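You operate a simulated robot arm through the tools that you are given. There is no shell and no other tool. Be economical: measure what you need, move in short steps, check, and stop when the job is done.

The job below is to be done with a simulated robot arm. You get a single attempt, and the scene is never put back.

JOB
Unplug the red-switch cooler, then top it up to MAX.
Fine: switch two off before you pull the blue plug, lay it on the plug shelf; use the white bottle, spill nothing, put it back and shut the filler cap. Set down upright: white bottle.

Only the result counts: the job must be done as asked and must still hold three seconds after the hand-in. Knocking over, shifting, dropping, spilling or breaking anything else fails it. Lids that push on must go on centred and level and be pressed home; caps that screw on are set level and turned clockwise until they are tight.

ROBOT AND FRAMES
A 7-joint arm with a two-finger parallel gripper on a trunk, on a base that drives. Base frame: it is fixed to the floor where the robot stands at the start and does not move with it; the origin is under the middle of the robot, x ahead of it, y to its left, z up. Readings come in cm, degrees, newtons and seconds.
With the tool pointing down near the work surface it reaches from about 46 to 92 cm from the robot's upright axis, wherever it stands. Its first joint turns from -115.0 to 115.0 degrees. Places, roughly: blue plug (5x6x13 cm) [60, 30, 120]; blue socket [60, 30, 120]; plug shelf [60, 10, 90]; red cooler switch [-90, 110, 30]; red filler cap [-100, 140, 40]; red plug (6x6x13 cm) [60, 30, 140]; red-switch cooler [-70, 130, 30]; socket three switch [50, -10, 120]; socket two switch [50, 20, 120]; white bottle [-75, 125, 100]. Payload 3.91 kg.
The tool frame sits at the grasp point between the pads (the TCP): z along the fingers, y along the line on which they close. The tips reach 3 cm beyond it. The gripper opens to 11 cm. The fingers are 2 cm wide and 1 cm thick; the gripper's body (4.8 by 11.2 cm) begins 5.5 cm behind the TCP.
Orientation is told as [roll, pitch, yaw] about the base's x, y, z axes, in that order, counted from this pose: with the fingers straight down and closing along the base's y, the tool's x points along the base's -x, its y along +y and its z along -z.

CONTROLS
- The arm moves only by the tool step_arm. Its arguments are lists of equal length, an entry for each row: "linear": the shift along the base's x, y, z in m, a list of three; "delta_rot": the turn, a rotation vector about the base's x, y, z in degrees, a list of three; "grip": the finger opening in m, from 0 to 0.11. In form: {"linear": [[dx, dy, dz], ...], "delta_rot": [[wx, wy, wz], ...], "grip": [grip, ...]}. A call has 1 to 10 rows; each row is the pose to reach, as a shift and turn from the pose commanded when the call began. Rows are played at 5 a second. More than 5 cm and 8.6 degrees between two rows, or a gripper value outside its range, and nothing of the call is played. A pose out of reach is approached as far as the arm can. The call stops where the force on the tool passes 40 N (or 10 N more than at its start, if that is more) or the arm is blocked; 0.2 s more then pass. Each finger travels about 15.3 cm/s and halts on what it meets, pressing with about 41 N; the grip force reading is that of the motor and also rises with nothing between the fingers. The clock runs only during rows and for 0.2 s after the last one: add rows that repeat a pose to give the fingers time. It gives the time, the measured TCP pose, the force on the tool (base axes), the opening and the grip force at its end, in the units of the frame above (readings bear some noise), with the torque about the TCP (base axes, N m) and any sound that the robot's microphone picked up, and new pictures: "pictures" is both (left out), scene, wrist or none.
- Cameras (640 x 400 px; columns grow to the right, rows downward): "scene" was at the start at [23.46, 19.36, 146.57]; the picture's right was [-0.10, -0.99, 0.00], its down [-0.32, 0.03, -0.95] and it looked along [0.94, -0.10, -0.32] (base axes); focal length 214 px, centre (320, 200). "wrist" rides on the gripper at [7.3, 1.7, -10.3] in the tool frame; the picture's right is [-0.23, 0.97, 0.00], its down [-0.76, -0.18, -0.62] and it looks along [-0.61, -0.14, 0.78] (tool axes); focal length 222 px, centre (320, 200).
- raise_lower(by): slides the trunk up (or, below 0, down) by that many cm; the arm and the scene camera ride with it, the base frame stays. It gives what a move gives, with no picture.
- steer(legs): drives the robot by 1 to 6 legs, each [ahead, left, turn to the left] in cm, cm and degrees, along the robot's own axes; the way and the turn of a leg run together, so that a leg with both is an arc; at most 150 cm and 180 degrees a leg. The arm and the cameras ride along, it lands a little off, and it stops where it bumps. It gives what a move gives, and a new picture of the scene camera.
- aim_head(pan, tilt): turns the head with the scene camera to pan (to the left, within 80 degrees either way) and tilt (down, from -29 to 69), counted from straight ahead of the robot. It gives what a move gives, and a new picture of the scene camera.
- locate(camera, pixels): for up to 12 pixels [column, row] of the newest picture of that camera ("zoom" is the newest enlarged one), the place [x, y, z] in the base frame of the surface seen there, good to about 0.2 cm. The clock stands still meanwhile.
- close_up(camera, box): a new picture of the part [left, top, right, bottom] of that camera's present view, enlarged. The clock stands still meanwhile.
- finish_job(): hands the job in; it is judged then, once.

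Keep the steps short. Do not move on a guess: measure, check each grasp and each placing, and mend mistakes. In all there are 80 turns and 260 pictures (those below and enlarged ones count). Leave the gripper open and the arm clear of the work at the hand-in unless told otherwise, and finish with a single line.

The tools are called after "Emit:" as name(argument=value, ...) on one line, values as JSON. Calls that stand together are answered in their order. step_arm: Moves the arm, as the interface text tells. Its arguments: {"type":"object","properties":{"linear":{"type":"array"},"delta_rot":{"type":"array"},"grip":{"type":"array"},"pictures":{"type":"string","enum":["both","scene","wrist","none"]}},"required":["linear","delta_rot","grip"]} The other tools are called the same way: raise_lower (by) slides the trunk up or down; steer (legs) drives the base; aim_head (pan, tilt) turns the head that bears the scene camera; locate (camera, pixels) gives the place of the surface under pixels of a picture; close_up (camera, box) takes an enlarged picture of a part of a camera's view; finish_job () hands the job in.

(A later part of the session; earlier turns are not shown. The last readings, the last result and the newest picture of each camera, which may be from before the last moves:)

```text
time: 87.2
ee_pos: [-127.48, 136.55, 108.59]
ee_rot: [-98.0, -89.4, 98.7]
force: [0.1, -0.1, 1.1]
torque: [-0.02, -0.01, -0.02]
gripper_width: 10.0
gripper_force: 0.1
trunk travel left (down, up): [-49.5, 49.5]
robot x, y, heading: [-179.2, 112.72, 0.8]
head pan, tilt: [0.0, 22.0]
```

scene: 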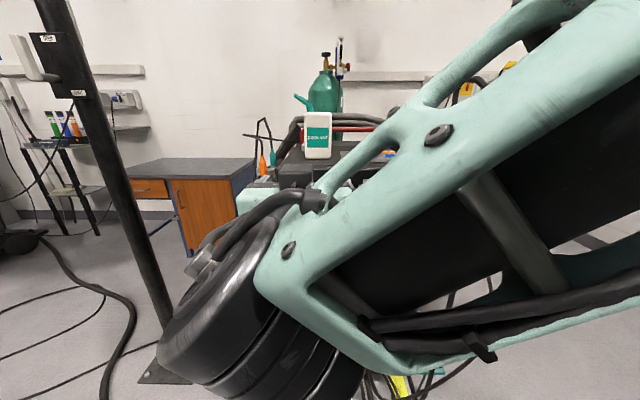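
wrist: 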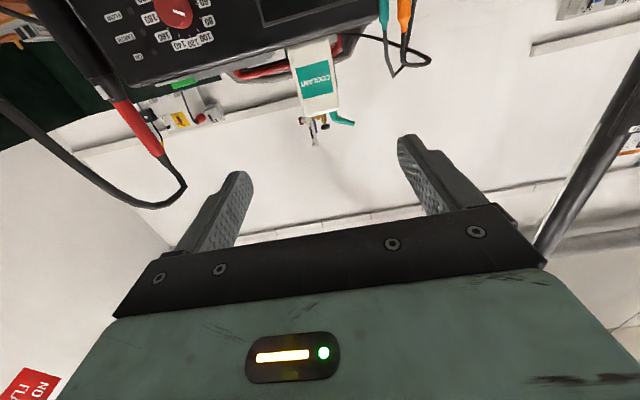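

The bottle's label faces the robot, spout bends to the left (+y). Measure bottle, spout, post and cables.

Emit:
close_up(camera="scene", box=[272, 80, 368, 170])

Emit:
locate(camera="scene", pixels=[[306, 117], [330, 117], [306, 156], [330, 156], [318, 110], [297, 97], [306, 104], [175, 370], [130, 200], [160, 300], [340, 160], [318, 135]])

Emit:
close_up(camera="wrist", box=[230, 20, 390, 150])

```text
4.44 times, centred on (320, 125) of scene
```

zoom: 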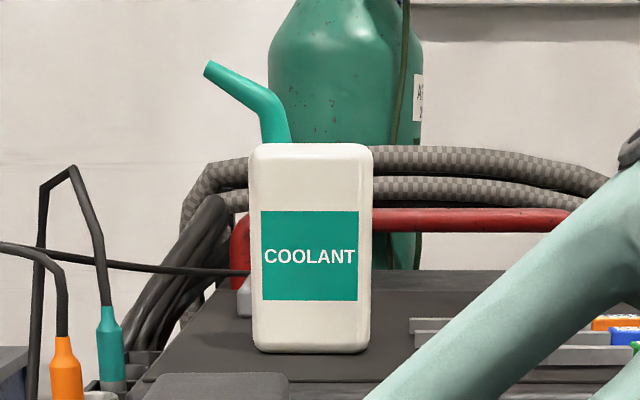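

```text
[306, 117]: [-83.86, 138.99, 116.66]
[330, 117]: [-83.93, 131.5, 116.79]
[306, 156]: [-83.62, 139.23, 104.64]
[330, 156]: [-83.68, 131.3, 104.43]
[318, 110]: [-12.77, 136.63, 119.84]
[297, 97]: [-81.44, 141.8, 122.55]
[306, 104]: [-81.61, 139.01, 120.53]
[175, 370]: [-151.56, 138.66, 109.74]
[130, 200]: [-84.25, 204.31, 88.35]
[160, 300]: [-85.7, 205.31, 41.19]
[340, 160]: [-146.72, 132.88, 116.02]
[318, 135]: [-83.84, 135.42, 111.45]
```

```text
3.08 times, centred on (310, 85) of wrist
```

zoom: 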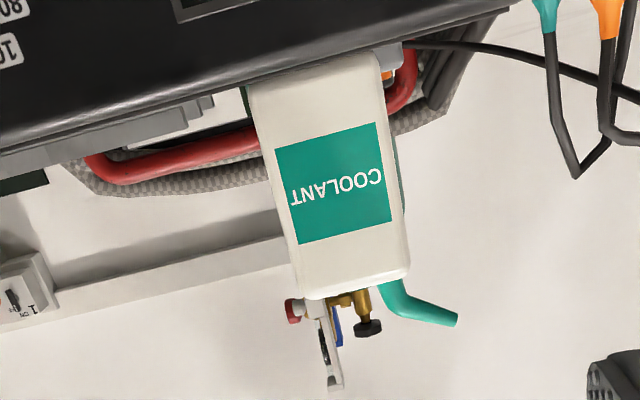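

Bottle: front x −83.9, y 131.2–139.2, z 103.5–117.4; spout tip at about y 142.3, z 123. Pouring needs a tilt to the left (−x rotation). Test whether the wrist can roll −95° here, empty.

Emit:
step_arm(linear=[[-0.01, 0, 0], [-0.02, 0, 0], [-0.03, 0, 0], [-0.03, 0, 0], [-0.03, 0, 0], [-0.03, 0, 0], [-0.03, 0, 0], [-0.03, 0, 0], [-0.03, 0, 0], [-0.03, 0, 0]], delta_rot=[[-8.5, 0, 0], [-17, 0, 0], [-25.5, 0, 0], [-34, 0, 0], [-42.5, 0, 0], [-51, 0, 0], [-59.5, 0, 0], [-68, 0, 0], [-76.5, 0, 0], [-85, 0, 0]], grip=[0.1, 0.1, 0.1, 0.1, 0.1, 0.1, 0.1, 0.1, 0.1, 0.1], pictures="scene")

Emit:
aim_head(pan=-5, tilt=45)

```text
time: 89.3
ee_pos: [-130.61, 136.54, 108.63]
ee_rot: [-89.2, -4.2, 90.0]
force: [0.3, 0.3, 0.2]
torque: [0.0, 0.01, -0.02]
gripper_width: 10.02
gripper_force: 0.1
trunk travel left (down, up): [-49.5, 49.5]
robot x, y, heading: [-179.08, 112.69, 0.9]
head pan, tilt: [0.0, 22.0]
```

scene: 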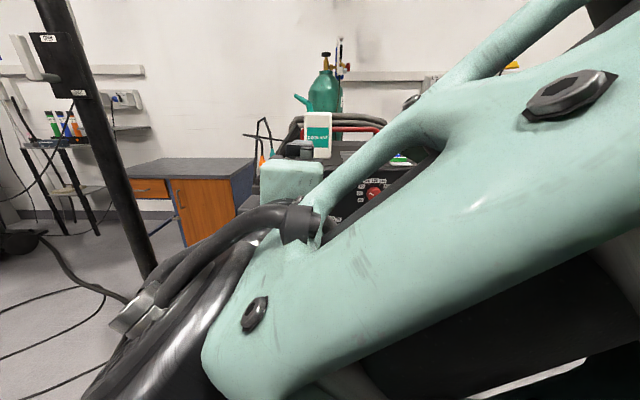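

```text
time: 90.2
ee_pos: [-130.48, 136.66, 108.64]
ee_rot: [-89.0, -4.6, 90.0]
force: [-0.9, -0.9, -0.5]
torque: [-0.03, -0.01, -0.02]
gripper_width: 10.01
gripper_force: 0.0
trunk travel left (down, up): [-49.5, 49.5]
robot x, y, heading: [-179.19, 113.24, 0.7]
head pan, tilt: [-5.0, 45.0]
```

scene: 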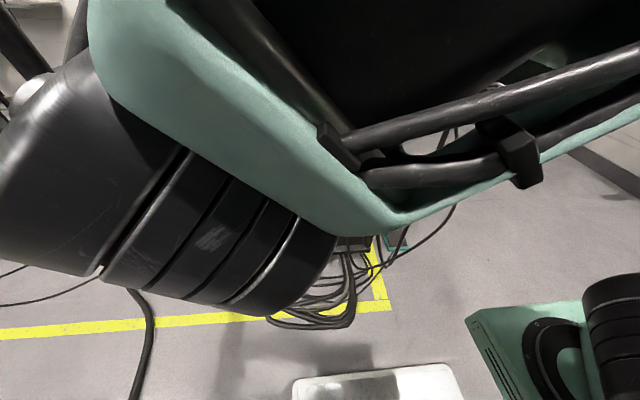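

The −85° roll is reachable. Now lower the trunk to work at the filler cap, and look at it from lower down.

Emit:
raise_lower(by=-48)

Emit:
aim_head(pan=3, tilt=28)

Emit:
close_up(camera="wrist", box=[0, 0, 640, 400])

```text
refused: -48 is not a number from -40 to 40
```

```text
time: 91.0
ee_pos: [-130.52, 136.65, 108.69]
ee_rot: [-89.0, -4.5, 90.2]
force: [0.6, -0.1, 0.4]
torque: [-0.03, 0.02, -0.03]
gripper_width: 10.02
gripper_force: 0.1
trunk travel left (down, up): [-49.5, 49.5]
robot x, y, heading: [-178.93, 112.87, 1.0]
head pan, tilt: [3.0, 28.0]
```

scene: 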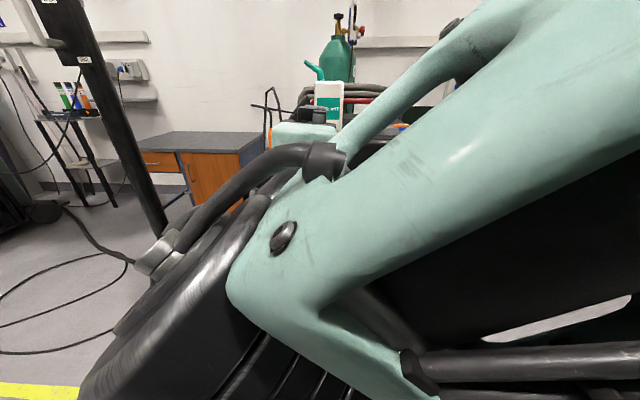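

```text
1.00 times, centred on (320, 200) of wrist (not enlarged: the box is as wide or as high as the picture)
```

zoom: 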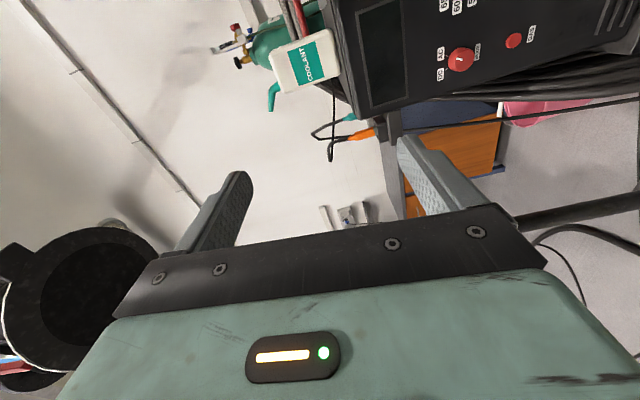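

Limit is 40 per call. Lower 40, then move arm down with closed fingers to a staging point in front of the cap.

Emit:
raise_lower(by=-40)

Emit:
raise_lower(by=-9)

Emit:
step_arm(linear=[[0.02, 0, -0.02], [0.04, 0, -0.04], [0.06, 0.005, -0.07], [0.08, 0.01, -0.1], [0.1, 0.015, -0.13], [0.12, 0.02, -0.155]], delta_rot=[[-5, 0, 0], [-5, 0, 0], [-5, 0, 0], [-5, 0, 0], [-5, 0, 0], [-5, 0, 0]], grip=[0.05, 0, 0, 0, 0, 0], pictures="both")

```text
time: 94.8
ee_pos: [-130.55, 136.65, 68.65]
ee_rot: [-89.1, -4.6, 89.9]
force: [0.4, -0.4, -0.2]
torque: [-0.01, 0.01, 0.01]
gripper_width: 10.01
gripper_force: 0.0
trunk travel left (down, up): [-9.5, 89.5]
robot x, y, heading: [-179.45, 113.08, 0.9]
head pan, tilt: [3.0, 28.0]
```

```text
time: 96.1
ee_pos: [-130.66, 136.67, 59.58]
ee_rot: [-89.2, -4.5, 89.9]
force: [-0.2, 0.0, 0.1]
torque: [0.02, -0.01, 0.03]
gripper_width: 10.0
gripper_force: 0.1
trunk travel left (down, up): [-0.5, 98.5]
robot x, y, heading: [-179.11, 113.04, 0.9]
head pan, tilt: [3.0, 28.0]
```

```text
time: 97.5
ee_pos: [-118.45, 138.7, 44.09]
ee_rot: [-89.0, 0.5, 89.8]
force: [-0.7, 0.1, 0.2]
torque: [-0.01, -0.01, 0.03]
gripper_width: 0.02
gripper_force: 37.5
trunk travel left (down, up): [-0.5, 98.5]
robot x, y, heading: [-179.19, 112.8, 1.3]
head pan, tilt: [3.0, 28.0]
```

scene: 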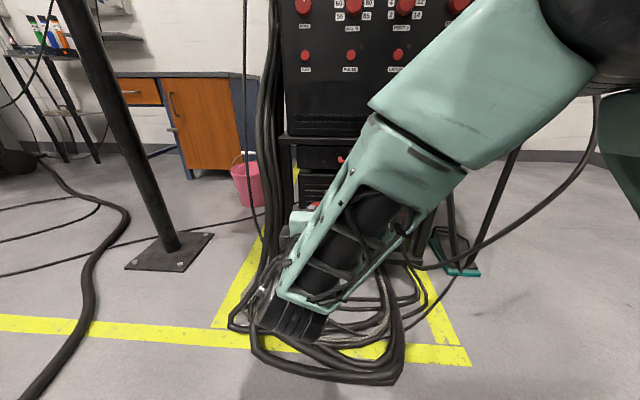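
wrist: 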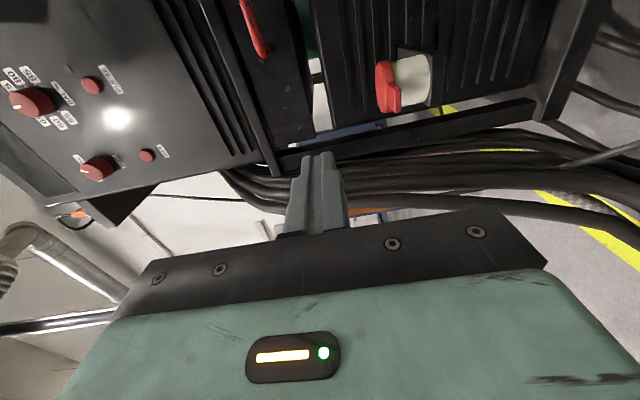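

The cap is in the wrist view at about (400, 85). Enlarge and measure.

Emit:
close_up(camera="wrist", box=[340, 30, 468, 130])

Emit:
locate(camera="wrist", pixels=[[380, 70], [380, 85], [381, 105], [388, 108], [395, 108], [398, 100], [390, 80], [412, 70], [412, 95], [430, 75], [393, 62], [436, 95]])

Emit:
locate(camera="scene", pixels=[[290, 320], [285, 285], [260, 340], [300, 220], [312, 205]])

```text
4.00 times, centred on (404, 80) of wrist
```

zoom: 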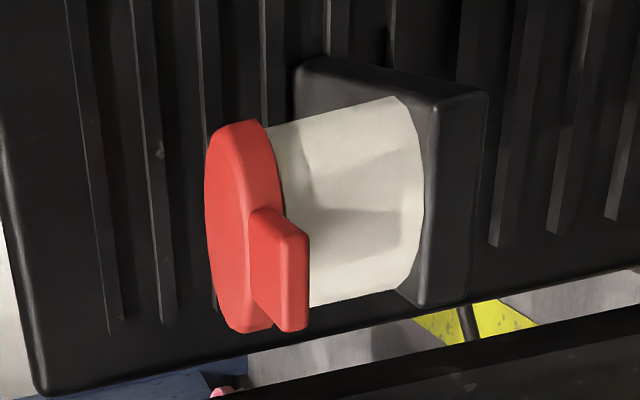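

```text
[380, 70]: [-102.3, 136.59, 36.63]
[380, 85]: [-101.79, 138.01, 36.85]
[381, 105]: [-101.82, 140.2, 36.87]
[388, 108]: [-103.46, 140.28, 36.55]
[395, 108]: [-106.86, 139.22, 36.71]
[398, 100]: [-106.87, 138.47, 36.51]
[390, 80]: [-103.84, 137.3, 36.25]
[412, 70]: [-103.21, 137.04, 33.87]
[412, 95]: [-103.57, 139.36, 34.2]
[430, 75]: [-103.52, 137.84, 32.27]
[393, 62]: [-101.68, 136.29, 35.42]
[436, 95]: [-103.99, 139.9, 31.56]
```

```text
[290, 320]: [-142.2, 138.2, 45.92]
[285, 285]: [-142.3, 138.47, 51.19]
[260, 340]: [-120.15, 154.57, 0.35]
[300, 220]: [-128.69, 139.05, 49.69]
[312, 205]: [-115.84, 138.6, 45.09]
```

Cap top z 36.9, tab x −104…−106.9 at y ≈138.8, neck front x −104. Bring the closed fingertips just under the tab: TCP (−107.6, 138.8, 33.5).

Emit:
step_arm(linear=[[0, 0, -0.04], [0, 0.001, -0.08], [0.0, 0.001, -0.106], [0.04, 0.001, -0.106], [0.08, 0.001, -0.106], [0.108, 0.001, -0.106]], delta_rot=[[0, 0, 0], [0, 0, 0], [0, 0, 0], [0, 0, 0], [0, 0, 0], [0, 0, 0]], grip=[0, 0, 0, 0, 0, 0], pictures="wrist")

Emit:
close_up(camera="wrist", box=[240, 80, 400, 200])

```text
time: 98.9
ee_pos: [-107.55, 138.85, 33.51]
ee_rot: [-89.1, 0.4, 90.0]
force: [-0.3, -0.6, -0.2]
torque: [-0.01, 0.0, 0.03]
gripper_width: 0.0
gripper_force: 37.5
trunk travel left (down, up): [-0.5, 98.5]
robot x, y, heading: [-179.44, 113.0, 0.9]
head pan, tilt: [3.0, 28.0]
```

wrist: 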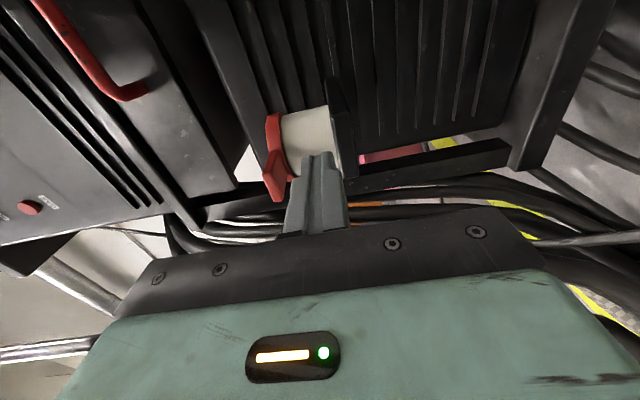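

```text
3.33 times, centred on (320, 140) of wrist
```

zoom: 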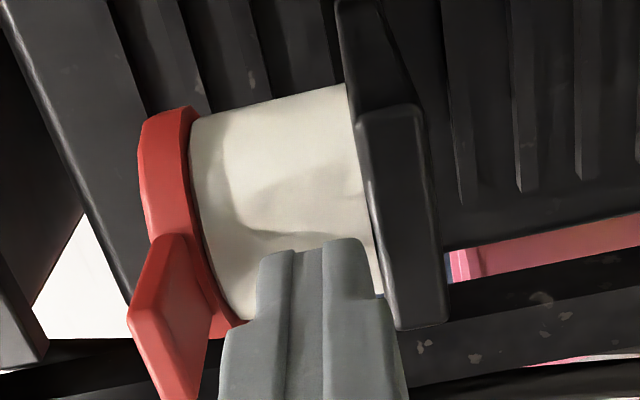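

Fingers sit under the tab, in front of the neck. Lift in an arc about the rear hinge.

Emit:
step_arm(linear=[[0, 0, 0.012], [0.001, 0, 0.026], [0.009, 0, 0.047], [0.019, 0, 0.061], [0.033, 0, 0.071], [0.048, 0, 0.078]], delta_rot=[[0, 0, 0], [0, 0, 0], [0, 0, 0], [0, 0, 0], [0, 0, 0], [0, 0, 0]], grip=[0, 0, 0, 0, 0, 0], pictures="wrist")

Emit:
close_up(camera="wrist", box=[200, 40, 440, 220])

```text
time: 100.3
ee_pos: [-102.83, 138.66, 41.25]
ee_rot: [-89.1, 0.5, 90.1]
force: [-0.5, -0.3, 0.0]
torque: [-0.02, 0.02, -0.01]
gripper_width: 0.0
gripper_force: 37.1
trunk travel left (down, up): [-0.5, 98.5]
robot x, y, heading: [-179.18, 112.81, 1.0]
head pan, tilt: [3.0, 28.0]
```

wrist: 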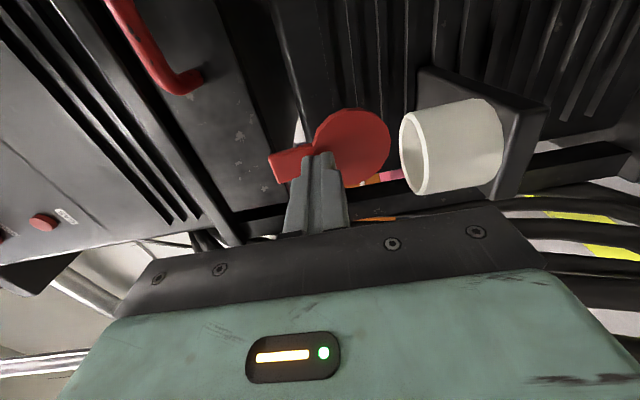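

```text
2.22 times, centred on (320, 130) of wrist
```

zoom: 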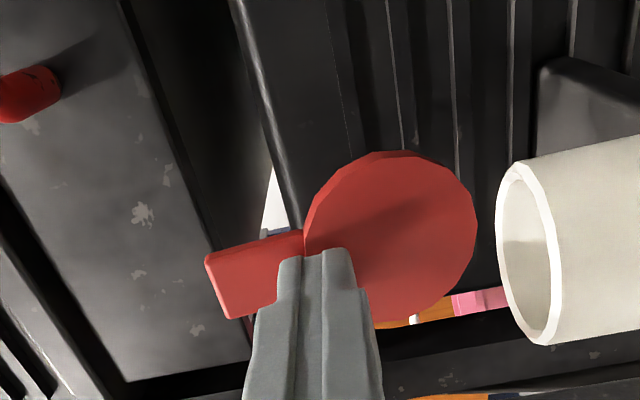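

The lid is flipped up and the neck is open. Measure lid angle and neck rim.

Emit:
locate(camera="zoom", pixels=[[225, 280], [290, 245], [380, 170], [390, 240], [460, 220], [430, 300], [500, 240], [515, 175], [545, 330], [525, 260], [560, 250], [640, 230]])

Emit:
step_arm(linear=[[0.008, 0, 0.0], [0.014, 0, 0.0], [0.0, 0, 0.0], [-0.03, 0, 0.0], [-0.06, 0, 0.0]], delta_rot=[[0, 0, 0], [0, 0, 0], [0, 0, 0], [0, 0, 0], [0, 0, 0]], grip=[0, 0, 0, 0, 0], pictures="wrist")

Emit:
close_up(camera="wrist", box=[240, 40, 480, 220])

```text
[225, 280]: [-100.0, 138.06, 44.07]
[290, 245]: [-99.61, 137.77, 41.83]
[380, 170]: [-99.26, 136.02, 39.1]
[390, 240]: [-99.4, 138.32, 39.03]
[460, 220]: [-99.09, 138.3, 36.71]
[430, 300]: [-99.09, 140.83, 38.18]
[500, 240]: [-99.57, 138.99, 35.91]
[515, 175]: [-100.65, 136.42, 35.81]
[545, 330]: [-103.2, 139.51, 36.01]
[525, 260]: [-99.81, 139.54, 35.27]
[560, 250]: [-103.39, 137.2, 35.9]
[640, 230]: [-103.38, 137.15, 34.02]
```

```text
time: 101.5
ee_pos: [-109.04, 138.63, 41.39]
ee_rot: [-89.2, 0.5, 89.9]
force: [-0.4, 0.2, -0.6]
torque: [0.02, -0.02, 0.01]
gripper_width: 0.01
gripper_force: 38.1
trunk travel left (down, up): [-0.5, 98.5]
robot x, y, heading: [-178.75, 112.68, 0.9]
head pan, tilt: [3.0, 28.0]
```

wrist: 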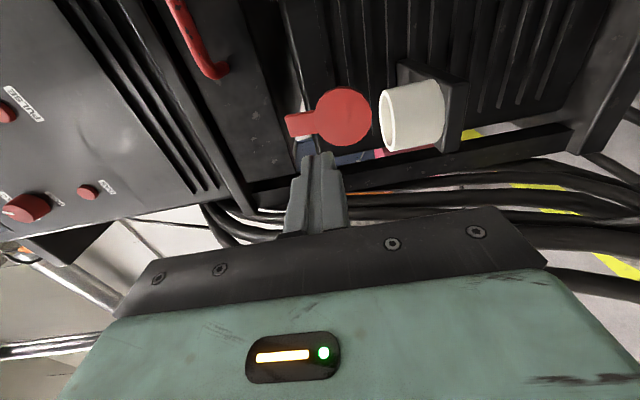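

```text
2.22 times, centred on (360, 130) of wrist
```

zoom: 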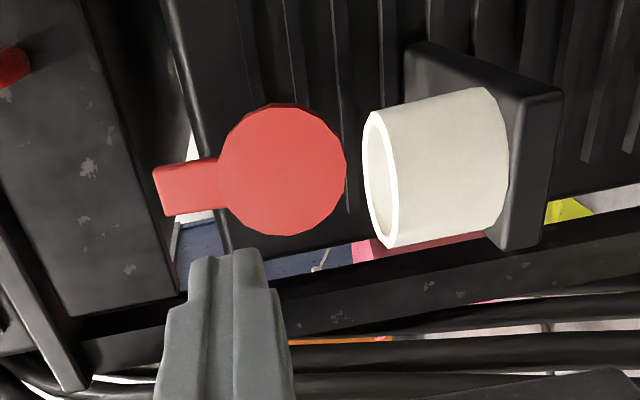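

Lid stays open, leaning back. Measure the neck rim and lid precisely for pouring.

Emit:
locate(camera="zoom", pixels=[[376, 115], [364, 170], [372, 220], [386, 245], [396, 200], [391, 150], [380, 180], [160, 190], [280, 110], [340, 170], [230, 210], [280, 232]])

Emit:
locate(camera="scene", pixels=[[262, 250], [250, 180], [275, 170], [395, 250], [420, 230]])

```text
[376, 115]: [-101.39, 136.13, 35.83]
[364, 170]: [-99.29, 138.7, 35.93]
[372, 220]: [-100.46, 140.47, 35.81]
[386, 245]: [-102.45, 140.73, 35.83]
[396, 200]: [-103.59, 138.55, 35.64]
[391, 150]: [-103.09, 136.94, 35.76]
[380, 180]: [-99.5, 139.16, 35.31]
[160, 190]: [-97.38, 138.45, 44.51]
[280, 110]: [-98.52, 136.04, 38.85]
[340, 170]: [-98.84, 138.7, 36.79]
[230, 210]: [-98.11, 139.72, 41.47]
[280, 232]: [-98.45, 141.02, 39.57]
```

```text
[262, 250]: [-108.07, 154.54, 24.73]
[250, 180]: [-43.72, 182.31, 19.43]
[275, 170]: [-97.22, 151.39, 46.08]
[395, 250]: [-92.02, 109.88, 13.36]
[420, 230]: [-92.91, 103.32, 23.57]
```

Neck centre (−101.45, 138.7), rim z 35.9; lid behind it is clear. Now fetch the bottle: back off, raise the trunk, and turn the hand level.

Emit:
step_arm(linear=[[-0.05, 0, 0], [-0.1, 0, 0.0], [-0.15, 0, 0.0]], delta_rot=[[0, 0, 0], [0, 0, 0], [0, 0, 0]], grip=[0, 0, 0], pictures="none")

Emit:
raise_lower(by=40)

Emit:
raise_lower(by=33)

Emit:
step_arm(linear=[[0, 0, 0], [0, 0, 0], [0, 0, 0], [0, 0, 0], [0, 0, 0], [0, 0, 0], [0, 0, 0], [0, 0, 0], [0, 0, 0], [0, 0, 0]], delta_rot=[[8.5, 0, 0], [17, 0, 0], [25.5, 0, 0], [34, 0, 0], [42.5, 0, 0], [51, 0, 0], [59.5, 0, 0], [68, 0, 0], [76.5, 0, 0], [85, 0, 0]], grip=[0.05, 0.08, 0.105, 0.105, 0.105, 0.105, 0.105, 0.105, 0.105, 0.105], pictures="none")

Emit:
step_arm(linear=[[0, 0, 0], [0, 0, 0], [0, 0, 0], [0, 0, 0]], delta_rot=[[5.1, 8, 0], [5.1, 16, 0], [5.1, 23, 0], [5.1, 27, 0]], grip=[0.105, 0.105, 0.105, 0.105], pictures="both")

```text
time: 102.3
ee_pos: [-124.11, 138.71, 41.46]
ee_rot: [-89.2, 0.4, 89.8]
force: [0.4, -0.5, 0.0]
torque: [0.01, 0.01, 0.04]
gripper_width: 0.01
gripper_force: 37.8
trunk travel left (down, up): [-0.5, 98.5]
robot x, y, heading: [-179.17, 112.76, 0.7]
head pan, tilt: [3.0, 28.0]
```

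```text
time: 106.1
ee_pos: [-124.0, 138.68, 81.44]
ee_rot: [-89.1, 0.4, 90.0]
force: [-0.6, -1.1, -0.2]
torque: [-0.01, 0.0, 0.02]
gripper_width: 0.03
gripper_force: 37.9
trunk travel left (down, up): [-40.5, 58.5]
robot x, y, heading: [-179.01, 113.2, 0.9]
head pan, tilt: [3.0, 28.0]
```

```text
time: 109.4
ee_pos: [-124.04, 138.67, 114.48]
ee_rot: [-89.1, 0.4, 89.8]
force: [-0.1, -0.5, -0.7]
torque: [0.0, -0.01, -0.03]
gripper_width: 0.0
gripper_force: 37.5
trunk travel left (down, up): [-73.5, 25.5]
robot x, y, heading: [-179.09, 113.16, 0.9]
head pan, tilt: [3.0, 28.0]
```

```text
time: 111.6
ee_pos: [-124.05, 138.69, 114.42]
ee_rot: [-88.7, -84.5, 89.5]
force: [-0.6, -0.8, 0.4]
torque: [0.02, -0.01, -0.01]
gripper_width: 10.5
gripper_force: 0.1
trunk travel left (down, up): [-73.5, 25.5]
robot x, y, heading: [-179.52, 112.61, 0.9]
head pan, tilt: [3.0, 28.0]
```

```text
refused: row 1 steps farther than a row can; nothing moved
```

Split the rotation into smaller rows: level out and pitch the hand 27° down.

Emit:
step_arm(linear=[[0, 0, 0], [0, 0, 0], [0, 0, 0], [0, 0, 0]], delta_rot=[[1.3, 6.8, -0.5], [2.7, 13.5, -1], [4, 20.2, -1.5], [5.35, 27, -2.1]], grip=[0.105, 0.105, 0.105, 0.105], pictures="none")

Emit:
steer(legs=[[12, 10, 0]])

Emit:
close_up(camera="wrist", box=[0, 0, 640, 400])

```text
time: 112.6
ee_pos: [-124.06, 138.69, 114.54]
ee_rot: [0.5, -62.9, -0.3]
force: [-0.1, 0.3, 0.1]
torque: [0.01, -0.02, -0.01]
gripper_width: 10.49
gripper_force: 0.0
trunk travel left (down, up): [-73.5, 25.5]
robot x, y, heading: [-178.84, 112.61, 0.6]
head pan, tilt: [3.0, 28.0]
```

```text
time: 114.0
ee_pos: [-112.0, 148.84, 114.38]
ee_rot: [0.4, -63.0, -0.1]
force: [0.3, -0.2, -0.2]
torque: [0.03, 0.01, -0.02]
gripper_width: 10.51
gripper_force: 0.1
trunk travel left (down, up): [-73.5, 25.5]
robot x, y, heading: [-167.05, 122.89, 1.1]
head pan, tilt: [3.0, 28.0]
```

scene: 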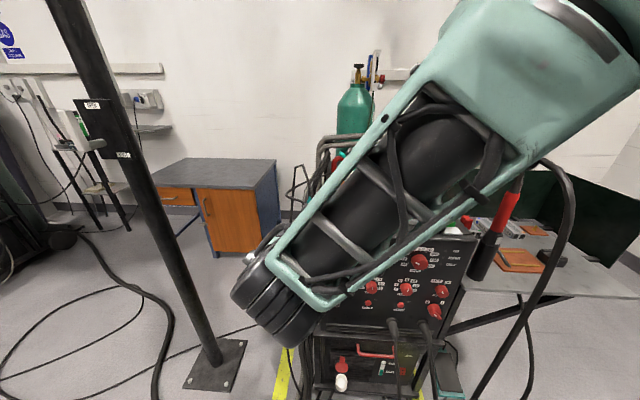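

```text
1.00 times, centred on (320, 200) of wrist (not enlarged: the box is as wide or as high as the picture)
```

zoom: 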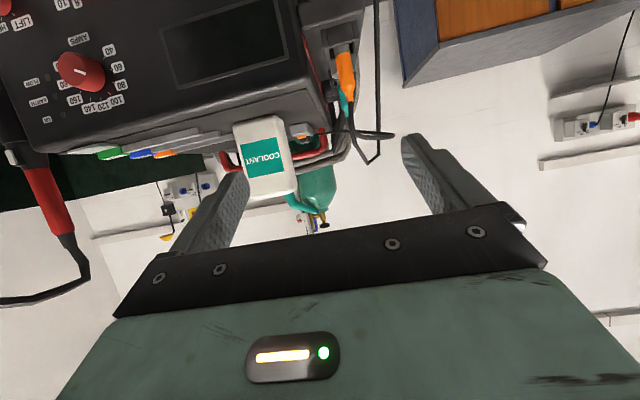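

Hand pitched 27° down, level. Align to y 135.3, z 110.5 and advance to ~10 cm before the bottle.

Emit:
step_arm(linear=[[0, -0.045, -0.01], [0, -0.09, -0.025], [0, -0.135, -0.039], [0.04, -0.135, -0.039], [0.08, -0.135, -0.039], [0.12, -0.135, -0.039], [0.16, -0.135, -0.039], [0.19, -0.135, -0.039]], delta_rot=[[0, 0, 0], [0, 0, 0], [0, 0, 0], [0, 0, 0], [0, 0, 0], [0, 0, 0], [0, 0, 0], [0, 0, 0]], grip=[0.105, 0.105, 0.105, 0.105, 0.105, 0.105, 0.105, 0.105], pictures="both")

Emit:
locate(camera="wrist", pixels=[[310, 60], [320, 100], [345, 60], [280, 60]])

```text
time: 115.8
ee_pos: [-92.81, 135.27, 110.4]
ee_rot: [0.4, -62.8, 0.0]
force: [-0.6, 0.7, 1.2]
torque: [0.02, 0.01, -0.01]
gripper_width: 10.5
gripper_force: 0.0
trunk travel left (down, up): [-73.5, 25.5]
robot x, y, heading: [-167.27, 122.9, 1.0]
head pan, tilt: [3.0, 28.0]
```

scene: 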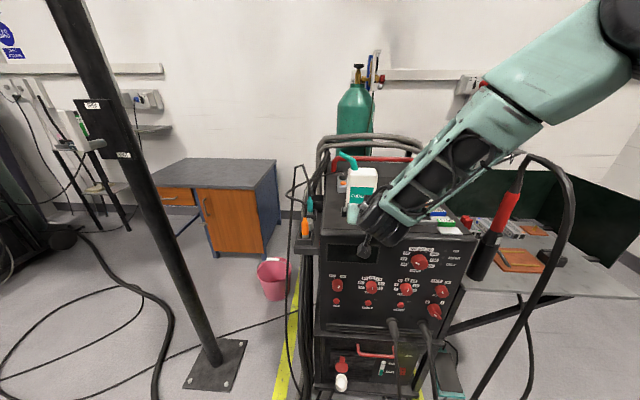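
wrist: 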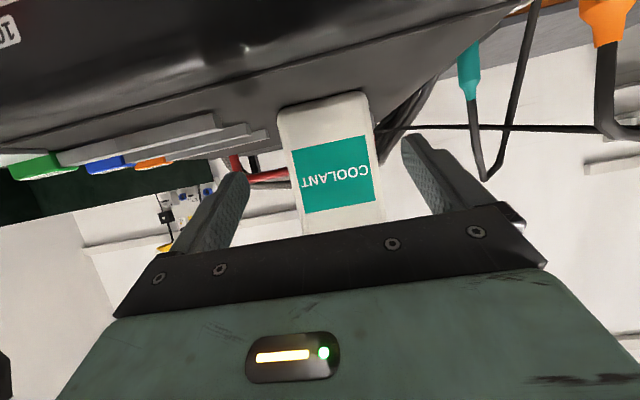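

```text
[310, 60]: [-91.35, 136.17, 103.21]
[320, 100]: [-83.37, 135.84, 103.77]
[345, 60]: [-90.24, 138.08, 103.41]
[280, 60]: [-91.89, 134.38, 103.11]
```

Bottle is centred between the fingers. Advance the last 11 cm and close.

Emit:
step_arm(linear=[[0.03, 0, 0], [0.06, 0, 0], [0.09, 0, 0], [0.111, 0, 0], [0.111, 0, 0]], delta_rot=[[0, 0, 0], [0, 0, 0], [0, 0, 0], [0, 0, 0], [0, 0, 0]], grip=[0.105, 0.105, 0.105, 0.105, 0.105], pictures="none")

Emit:
step_arm(linear=[[0, 0, 0], [0, 0, 0], [0, 0, 0], [0, 0, 0]], delta_rot=[[0, 0, 0], [0, 0, 0], [0, 0, 0], [0, 0, 0]], grip=[0.09, 0.075, 0.065, 0.065], pictures="both")

```text
time: 117.0
ee_pos: [-81.81, 135.27, 110.44]
ee_rot: [0.4, -62.9, -0.2]
force: [-0.8, -0.4, 0.1]
torque: [-0.02, 0.03, 0.0]
gripper_width: 10.53
gripper_force: 0.0
trunk travel left (down, up): [-73.5, 25.5]
robot x, y, heading: [-167.4, 122.88, 1.2]
head pan, tilt: [3.0, 28.0]
```

```text
time: 118.0
ee_pos: [-81.89, 135.42, 110.51]
ee_rot: [0.5, -62.9, 0.1]
force: [-0.5, 1.2, 0.9]
torque: [-0.27, -0.23, 0.04]
gripper_width: 8.99
gripper_force: 41.0
trunk travel left (down, up): [-73.5, 25.5]
robot x, y, heading: [-167.23, 122.68, 1.2]
head pan, tilt: [3.0, 28.0]
```

scene: 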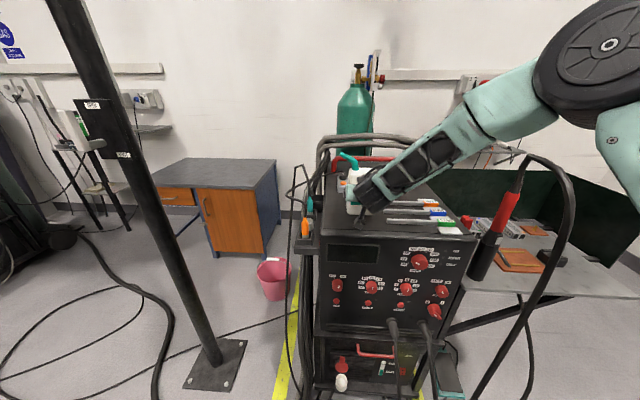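
wrist: 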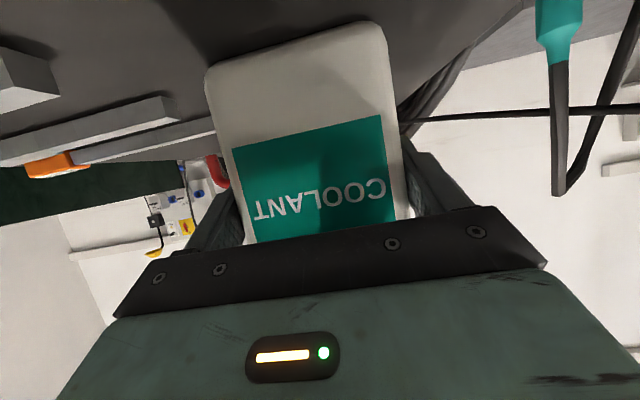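

Gripped at 9.0 cm. Measure the spout tip relative to the TCP before lifting.

Emit:
close_up(camera="scene", box=[310, 140, 390, 220])

Emit:
raise_lower(by=4)

```text
5.00 times, centred on (350, 180) of scene
```

zoom: 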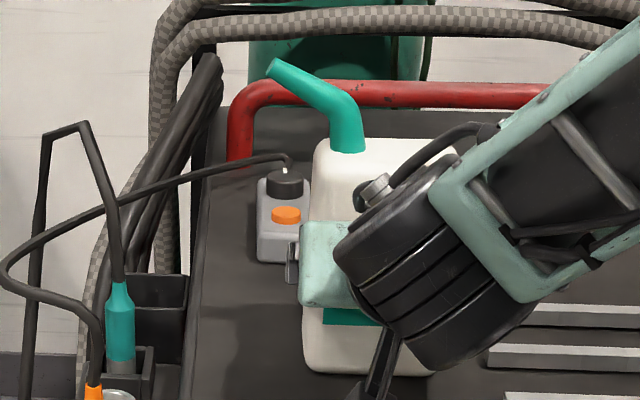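

```text
time: 118.8
ee_pos: [-81.81, 135.37, 114.42]
ee_rot: [0.4, -62.7, -0.2]
force: [0.1, 0.5, -7.4]
torque: [0.03, 0.08, 0.02]
gripper_width: 9.02
gripper_force: 41.6
trunk travel left (down, up): [-77.5, 21.5]
robot x, y, heading: [-167.08, 122.81, 1.0]
head pan, tilt: [3.0, 28.0]
```

Lifted (7 N). Move straight back 28 cm, clear of the machine, and look.

Emit:
step_arm(linear=[[-0.03, 0, 0.005], [-0.07, 0, 0.01], [-0.11, 0, 0.01], [-0.15, 0, 0.01], [-0.19, 0, 0.01], [-0.23, 0, 0.01], [-0.26, 0, 0.01], [-0.28, 0, 0.01]], delta_rot=[[0, 0, 0], [0, 0, 0], [0, 0, 0], [0, 0, 0], [0, 0, 0], [0, 0, 0], [0, 0, 0], [0, 0, 0]], grip=[0.065, 0.065, 0.065, 0.065, 0.065, 0.065, 0.065, 0.065], pictures="scene")

Emit:
close_up(camera="scene", box=[260, 120, 420, 240])

```text
time: 120.6
ee_pos: [-109.91, 135.37, 115.46]
ee_rot: [0.5, -62.8, -0.1]
force: [1.0, 0.4, -7.9]
torque: [-0.01, 0.07, -0.03]
gripper_width: 9.02
gripper_force: 41.1
trunk travel left (down, up): [-77.5, 21.5]
robot x, y, heading: [-166.8, 123.16, 1.0]
head pan, tilt: [3.0, 28.0]
```

scene: 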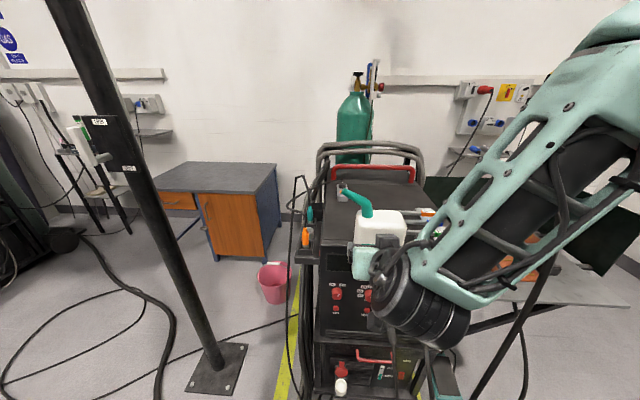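

```text
3.33 times, centred on (340, 180) of scene
```

zoom: 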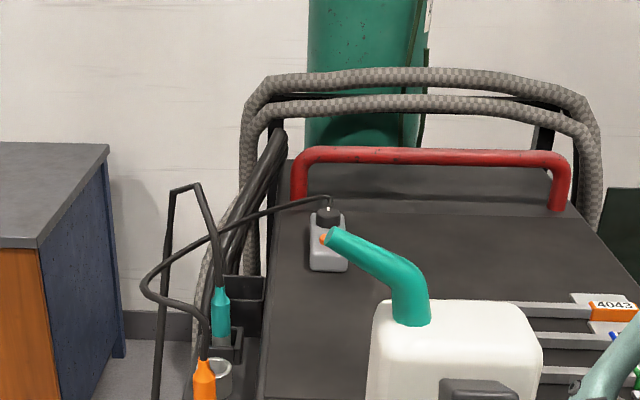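

Emit:
locate(camera="zoom", pixels=[[329, 239], [338, 246], [370, 262], [400, 268], [410, 300], [425, 315], [330, 229], [388, 310], [530, 320], [460, 310], [328, 245], [334, 238]])

Emit:
aim_head(pan=3, tilt=35)

```text
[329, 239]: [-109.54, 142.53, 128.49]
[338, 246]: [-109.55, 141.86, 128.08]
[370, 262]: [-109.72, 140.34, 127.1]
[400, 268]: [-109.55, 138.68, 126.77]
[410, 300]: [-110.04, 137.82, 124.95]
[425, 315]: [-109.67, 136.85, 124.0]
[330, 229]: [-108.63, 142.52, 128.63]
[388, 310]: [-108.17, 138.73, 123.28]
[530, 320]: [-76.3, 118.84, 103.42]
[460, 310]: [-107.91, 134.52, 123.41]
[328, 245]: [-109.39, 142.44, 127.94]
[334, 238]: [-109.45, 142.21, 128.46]
```

```text
time: 121.3
ee_pos: [-109.84, 135.3, 115.46]
ee_rot: [0.4, -62.8, -0.2]
force: [-0.1, -0.3, -7.3]
torque: [-0.02, 0.08, -0.01]
gripper_width: 9.0
gripper_force: 40.8
trunk travel left (down, up): [-77.5, 21.5]
robot x, y, heading: [-167.07, 122.91, 1.0]
head pan, tilt: [3.0, 35.0]
```

scene: 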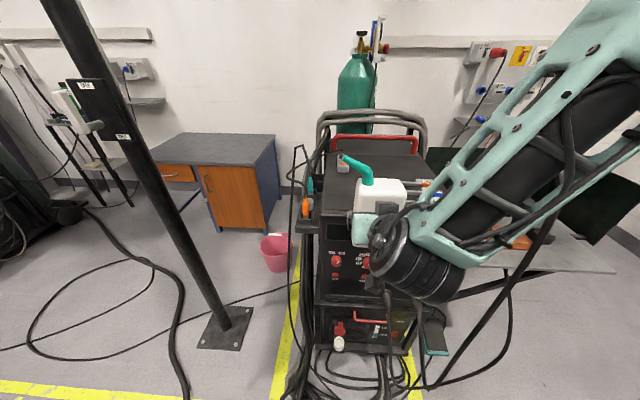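

Tip relative to TCP: +0.9 x, +7.2 y, +12.7 z. Neck at (−101.45, 138.7, 35.9). Check the hanging cables near the pour volume (y 114–135, z 22–50).

Emit:
close_up(camera="scene", box=[310, 270, 450, 390])

Emit:
locate(camera="zoom", pixels=[[350, 120], [360, 180], [366, 240], [375, 300], [385, 340], [500, 150], [510, 250], [345, 200], [320, 350], [250, 380], [300, 215], [270, 240]])

```text
3.33 times, centred on (380, 330) of scene
```

zoom: 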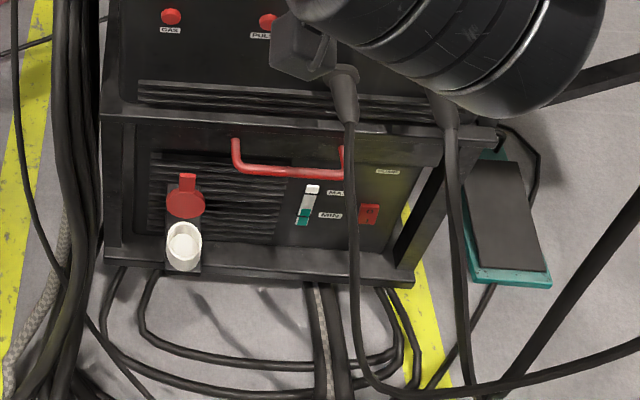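

```text
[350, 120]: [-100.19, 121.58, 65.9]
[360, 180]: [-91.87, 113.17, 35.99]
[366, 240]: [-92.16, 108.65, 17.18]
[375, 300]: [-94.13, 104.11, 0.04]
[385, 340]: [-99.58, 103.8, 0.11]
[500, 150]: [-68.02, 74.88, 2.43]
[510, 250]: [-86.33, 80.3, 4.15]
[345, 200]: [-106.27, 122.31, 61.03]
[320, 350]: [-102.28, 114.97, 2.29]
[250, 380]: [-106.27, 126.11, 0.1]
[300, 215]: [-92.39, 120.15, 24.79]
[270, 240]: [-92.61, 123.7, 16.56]
```

A welding cable hangs forward at (−106, 122, 61), so a straight-left pour would hit it. Pouring at a ~50° yaw (spout towards the cooler's left-front) avoids it. Check cable courses and floor cables for repositioning the base.

Emit:
locate(camera="zoom", pixels=[[351, 230], [352, 270], [355, 320], [70, 100], [60, 250], [80, 180]])

Emit:
locate(camera="scene", pixels=[[175, 355], [130, 255], [40, 340], [188, 392], [30, 290], [220, 340], [205, 325], [100, 362], [270, 340], [300, 360]])

```text
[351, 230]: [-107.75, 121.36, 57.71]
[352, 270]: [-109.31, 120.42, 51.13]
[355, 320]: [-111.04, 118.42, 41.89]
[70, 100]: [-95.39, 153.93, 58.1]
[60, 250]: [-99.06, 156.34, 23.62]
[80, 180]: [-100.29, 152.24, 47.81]
```

```text
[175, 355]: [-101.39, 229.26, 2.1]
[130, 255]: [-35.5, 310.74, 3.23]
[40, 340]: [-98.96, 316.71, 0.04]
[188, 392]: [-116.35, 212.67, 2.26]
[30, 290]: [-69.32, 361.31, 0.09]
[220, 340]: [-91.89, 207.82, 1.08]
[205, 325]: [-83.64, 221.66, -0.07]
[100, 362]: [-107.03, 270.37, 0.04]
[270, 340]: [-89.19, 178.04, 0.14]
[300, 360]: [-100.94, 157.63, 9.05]
```

Plan: base to about (−165, 152) heading −30°, then arm yaw to −50° total. Drive (bottle stays at z 115, in front of the machine).

Emit:
steer(legs=[[-6, 0, 0], [8, 29, -30]])

Emit:
step_arm(linear=[[0, 0, 0], [0, 0, 0], [0, 0, 0]], delta_rot=[[0, 0, -7], [0, 0, -14], [0, 0, -20]], grip=[0.065, 0.065, 0.065], pictures="scene")

```text
time: 123.9
ee_pos: [-103.02, 130.24, 115.43]
ee_rot: [0.5, -62.7, -30.5]
force: [-0.7, 0.3, -8.2]
torque: [0.06, 0.05, 0.03]
gripper_width: 9.0
gripper_force: 41.0
trunk travel left (down, up): [-77.5, 21.5]
robot x, y, heading: [-158.61, 148.56, -29.3]
head pan, tilt: [3.0, 35.0]
```

scene: 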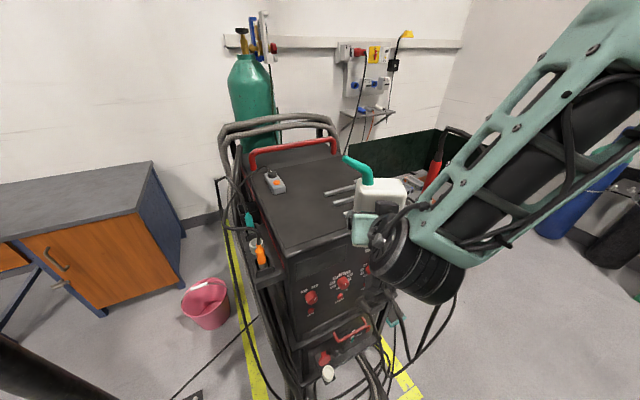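

```text
time: 124.7
ee_pos: [-102.88, 130.32, 115.47]
ee_rot: [0.3, -62.8, -50.5]
force: [-0.5, -1.1, -7.3]
torque: [0.05, 0.03, 0.01]
gripper_width: 8.99
gripper_force: 40.9
trunk travel left (down, up): [-77.5, 21.5]
robot x, y, heading: [-158.36, 148.42, -29.2]
head pan, tilt: [3.0, 35.0]
```

scene: 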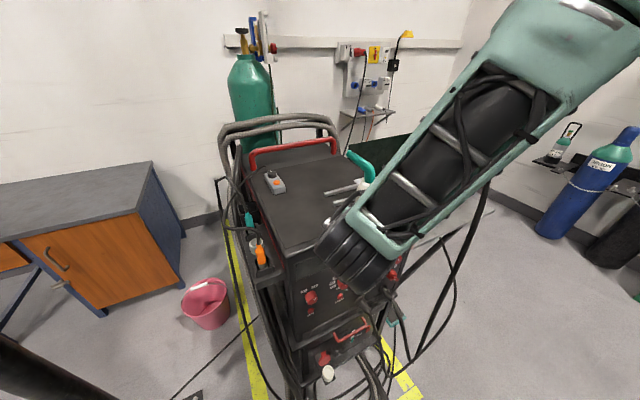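

Yaw −50.5°. Back the bottle off in x and tilt it 36° (still well below spilling), watching the scene.

Emit:
step_arm(linear=[[-0.04, 0, 0], [-0.08, 0, 0], [-0.12, 0, 0], [-0.15, 0, 0], [-0.155, 0, 0]], delta_rot=[[-4.6, 5.5, 0], [-9.3, 11, 0], [-13.9, 16.5, 0], [-18.5, 22, 0], [-23.1, 27.5, 0]], grip=[0.065, 0.065, 0.065, 0.065, 0.065], pictures="both")

```text
time: 125.9
ee_pos: [-118.64, 130.19, 115.39]
ee_rot: [-57.9, -46.2, -1.2]
force: [-0.6, 0.1, -7.1]
torque: [0.04, 0.09, -0.01]
gripper_width: 8.98
gripper_force: 41.0
out of reach, approached as far as the arm can: row 4
trunk travel left (down, up): [-77.5, 21.5]
robot x, y, heading: [-158.42, 148.3, -29.4]
head pan, tilt: [3.0, 35.0]
```

scene: 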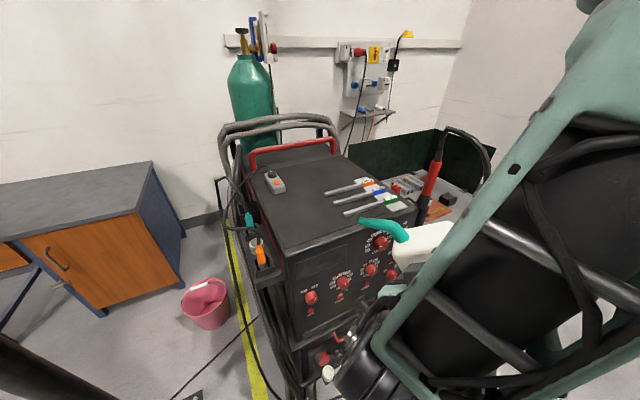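
wrist: 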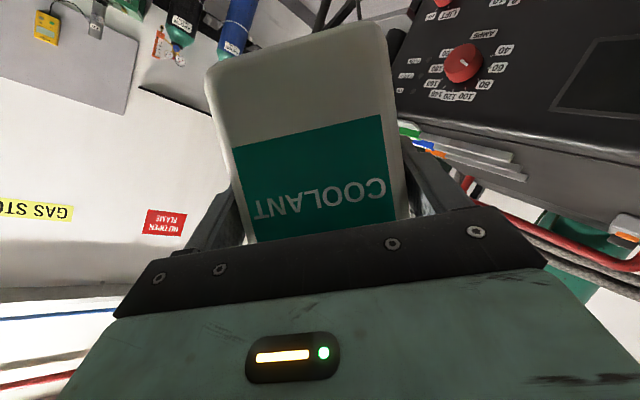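

The arm is rather folded; back the base 10 cm, then lower the trunk in two moves and check where the spout tip is.

Emit:
locate(camera="scene", pixels=[[362, 222], [366, 224], [375, 224], [395, 232]])

Emit:
steer(legs=[[-10, 0, 0]])

Emit:
raise_lower(by=-40)

Emit:
raise_lower(by=-30)

Emit:
aim_head(pan=10, tilt=40)

```text
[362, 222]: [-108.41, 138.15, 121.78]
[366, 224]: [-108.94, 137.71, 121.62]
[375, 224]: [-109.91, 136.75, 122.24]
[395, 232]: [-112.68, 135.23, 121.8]
```

```text
time: 127.0
ee_pos: [-127.11, 135.2, 115.39]
ee_rot: [-57.7, -46.3, -1.3]
force: [-0.3, -0.1, -7.3]
torque: [0.01, 0.09, -0.01]
gripper_width: 8.97
gripper_force: 41.0
trunk travel left (down, up): [-77.5, 21.5]
robot x, y, heading: [-166.98, 153.66, -29.5]
head pan, tilt: [3.0, 35.0]
```

scene: 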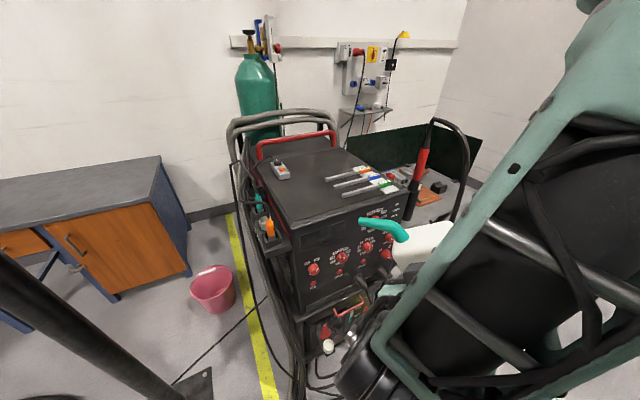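

```text
time: 130.9
ee_pos: [-127.07, 135.04, 75.33]
ee_rot: [-57.7, -46.3, -1.4]
force: [0.1, 0.1, -7.3]
torque: [0.04, 0.09, -0.03]
gripper_width: 9.01
gripper_force: 40.6
trunk travel left (down, up): [-37.5, 61.5]
robot x, y, heading: [-167.29, 153.64, -29.7]
head pan, tilt: [3.0, 35.0]
```

```text
time: 133.9
ee_pos: [-127.15, 135.16, 45.47]
ee_rot: [-57.7, -46.2, -1.4]
force: [0.0, 0.3, -7.2]
torque: [0.05, 0.09, 0.0]
gripper_width: 8.98
gripper_force: 41.0
trunk travel left (down, up): [-7.5, 91.5]
robot x, y, heading: [-167.03, 153.58, -29.2]
head pan, tilt: [3.0, 35.0]
```

```text
time: 134.6
ee_pos: [-127.13, 135.05, 45.35]
ee_rot: [-57.7, -46.3, -1.4]
force: [-0.4, 0.2, -7.5]
torque: [0.05, 0.06, -0.01]
gripper_width: 8.99
gripper_force: 41.2
trunk travel left (down, up): [-7.5, 91.5]
robot x, y, heading: [-167.34, 153.64, -29.5]
head pan, tilt: [10.0, 40.0]
```

scene: 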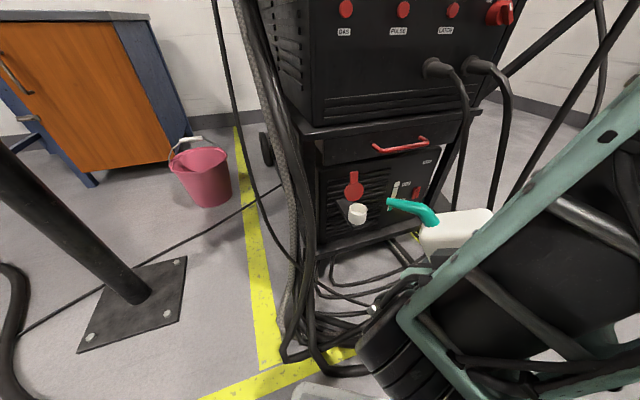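

Superb view: neck, spout tip and gauge are all visible. Move the spout over the neck (tip aimed at (−101.7, 138.4, 38.5)).

Emit:
step_arm(linear=[[0.037, -0.012, 0], [0.075, -0.024, 0], [0.112, -0.036, 0], [0.149, -0.047, 0], [0.149, -0.047, -0.04], [0.149, -0.047, -0.08], [0.149, -0.047, -0.11], [0.149, -0.047, -0.131]], delta_rot=[[0, 0, 0], [0, 0, 0], [0, 0, 0], [0, 0, 0], [0, 0, 0], [0, 0, 0], [0, 0, 0], [0, 0, 0]], grip=[0.065, 0.065, 0.065, 0.065, 0.065, 0.065, 0.065, 0.065], pictures="scene")

Emit:
close_up(camera="scene", box=[320, 160, 448, 260])

```text
time: 136.4
ee_pos: [-112.28, 130.38, 32.44]
ee_rot: [-57.8, -46.3, -1.3]
force: [0.3, 0.0, -6.8]
torque: [0.06, 0.05, 0.02]
gripper_width: 9.01
gripper_force: 41.2
trunk travel left (down, up): [-7.5, 91.5]
robot x, y, heading: [-167.41, 153.19, -29.1]
head pan, tilt: [10.0, 40.0]
```

scene: 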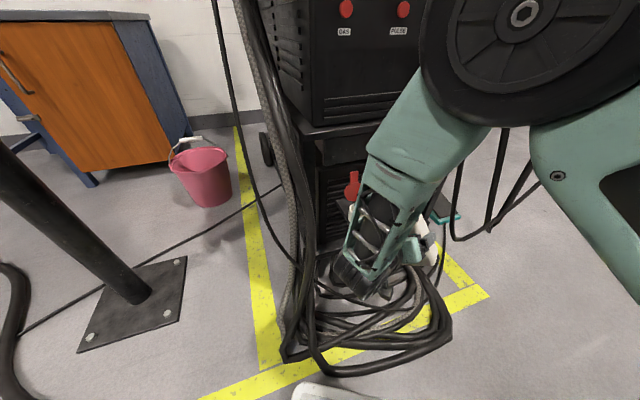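

```text
4.00 times, centred on (384, 210) of scene
```

zoom: 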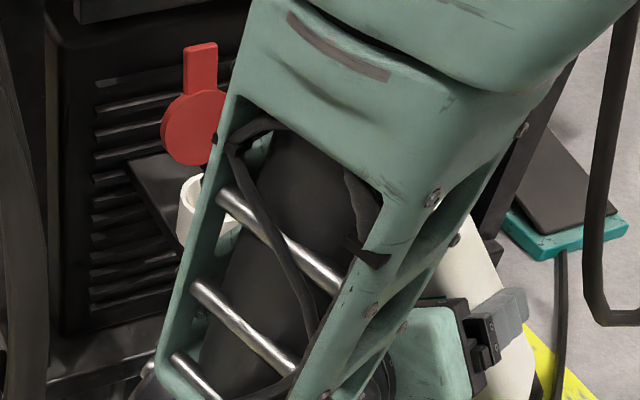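

The forearm now hides the spout. Check with the wrist camera and the gap in the forearm.

Emit:
close_up(camera="wrist", box=[0, 0, 640, 400])

Emit:
locate(camera="zoom", pixels=[[425, 150], [440, 200], [420, 60]])

Emit:
locate(camera="scene", pixels=[[368, 197], [369, 195], [366, 198], [367, 200], [372, 196], [353, 208], [351, 212]])

```text
1.00 times, centred on (320, 200) of wrist (not enlarged: the box is as wide or as high as the picture)
```

zoom: 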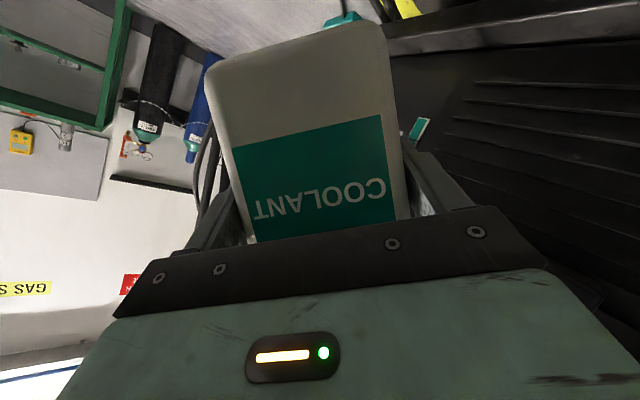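

```text
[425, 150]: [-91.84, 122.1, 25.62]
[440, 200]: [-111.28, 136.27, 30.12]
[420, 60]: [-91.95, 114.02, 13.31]
```

```text
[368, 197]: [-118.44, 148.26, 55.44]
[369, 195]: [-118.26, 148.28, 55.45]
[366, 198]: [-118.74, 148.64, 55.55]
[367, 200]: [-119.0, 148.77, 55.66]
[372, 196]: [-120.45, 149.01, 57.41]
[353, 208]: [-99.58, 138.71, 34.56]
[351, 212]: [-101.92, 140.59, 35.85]
```

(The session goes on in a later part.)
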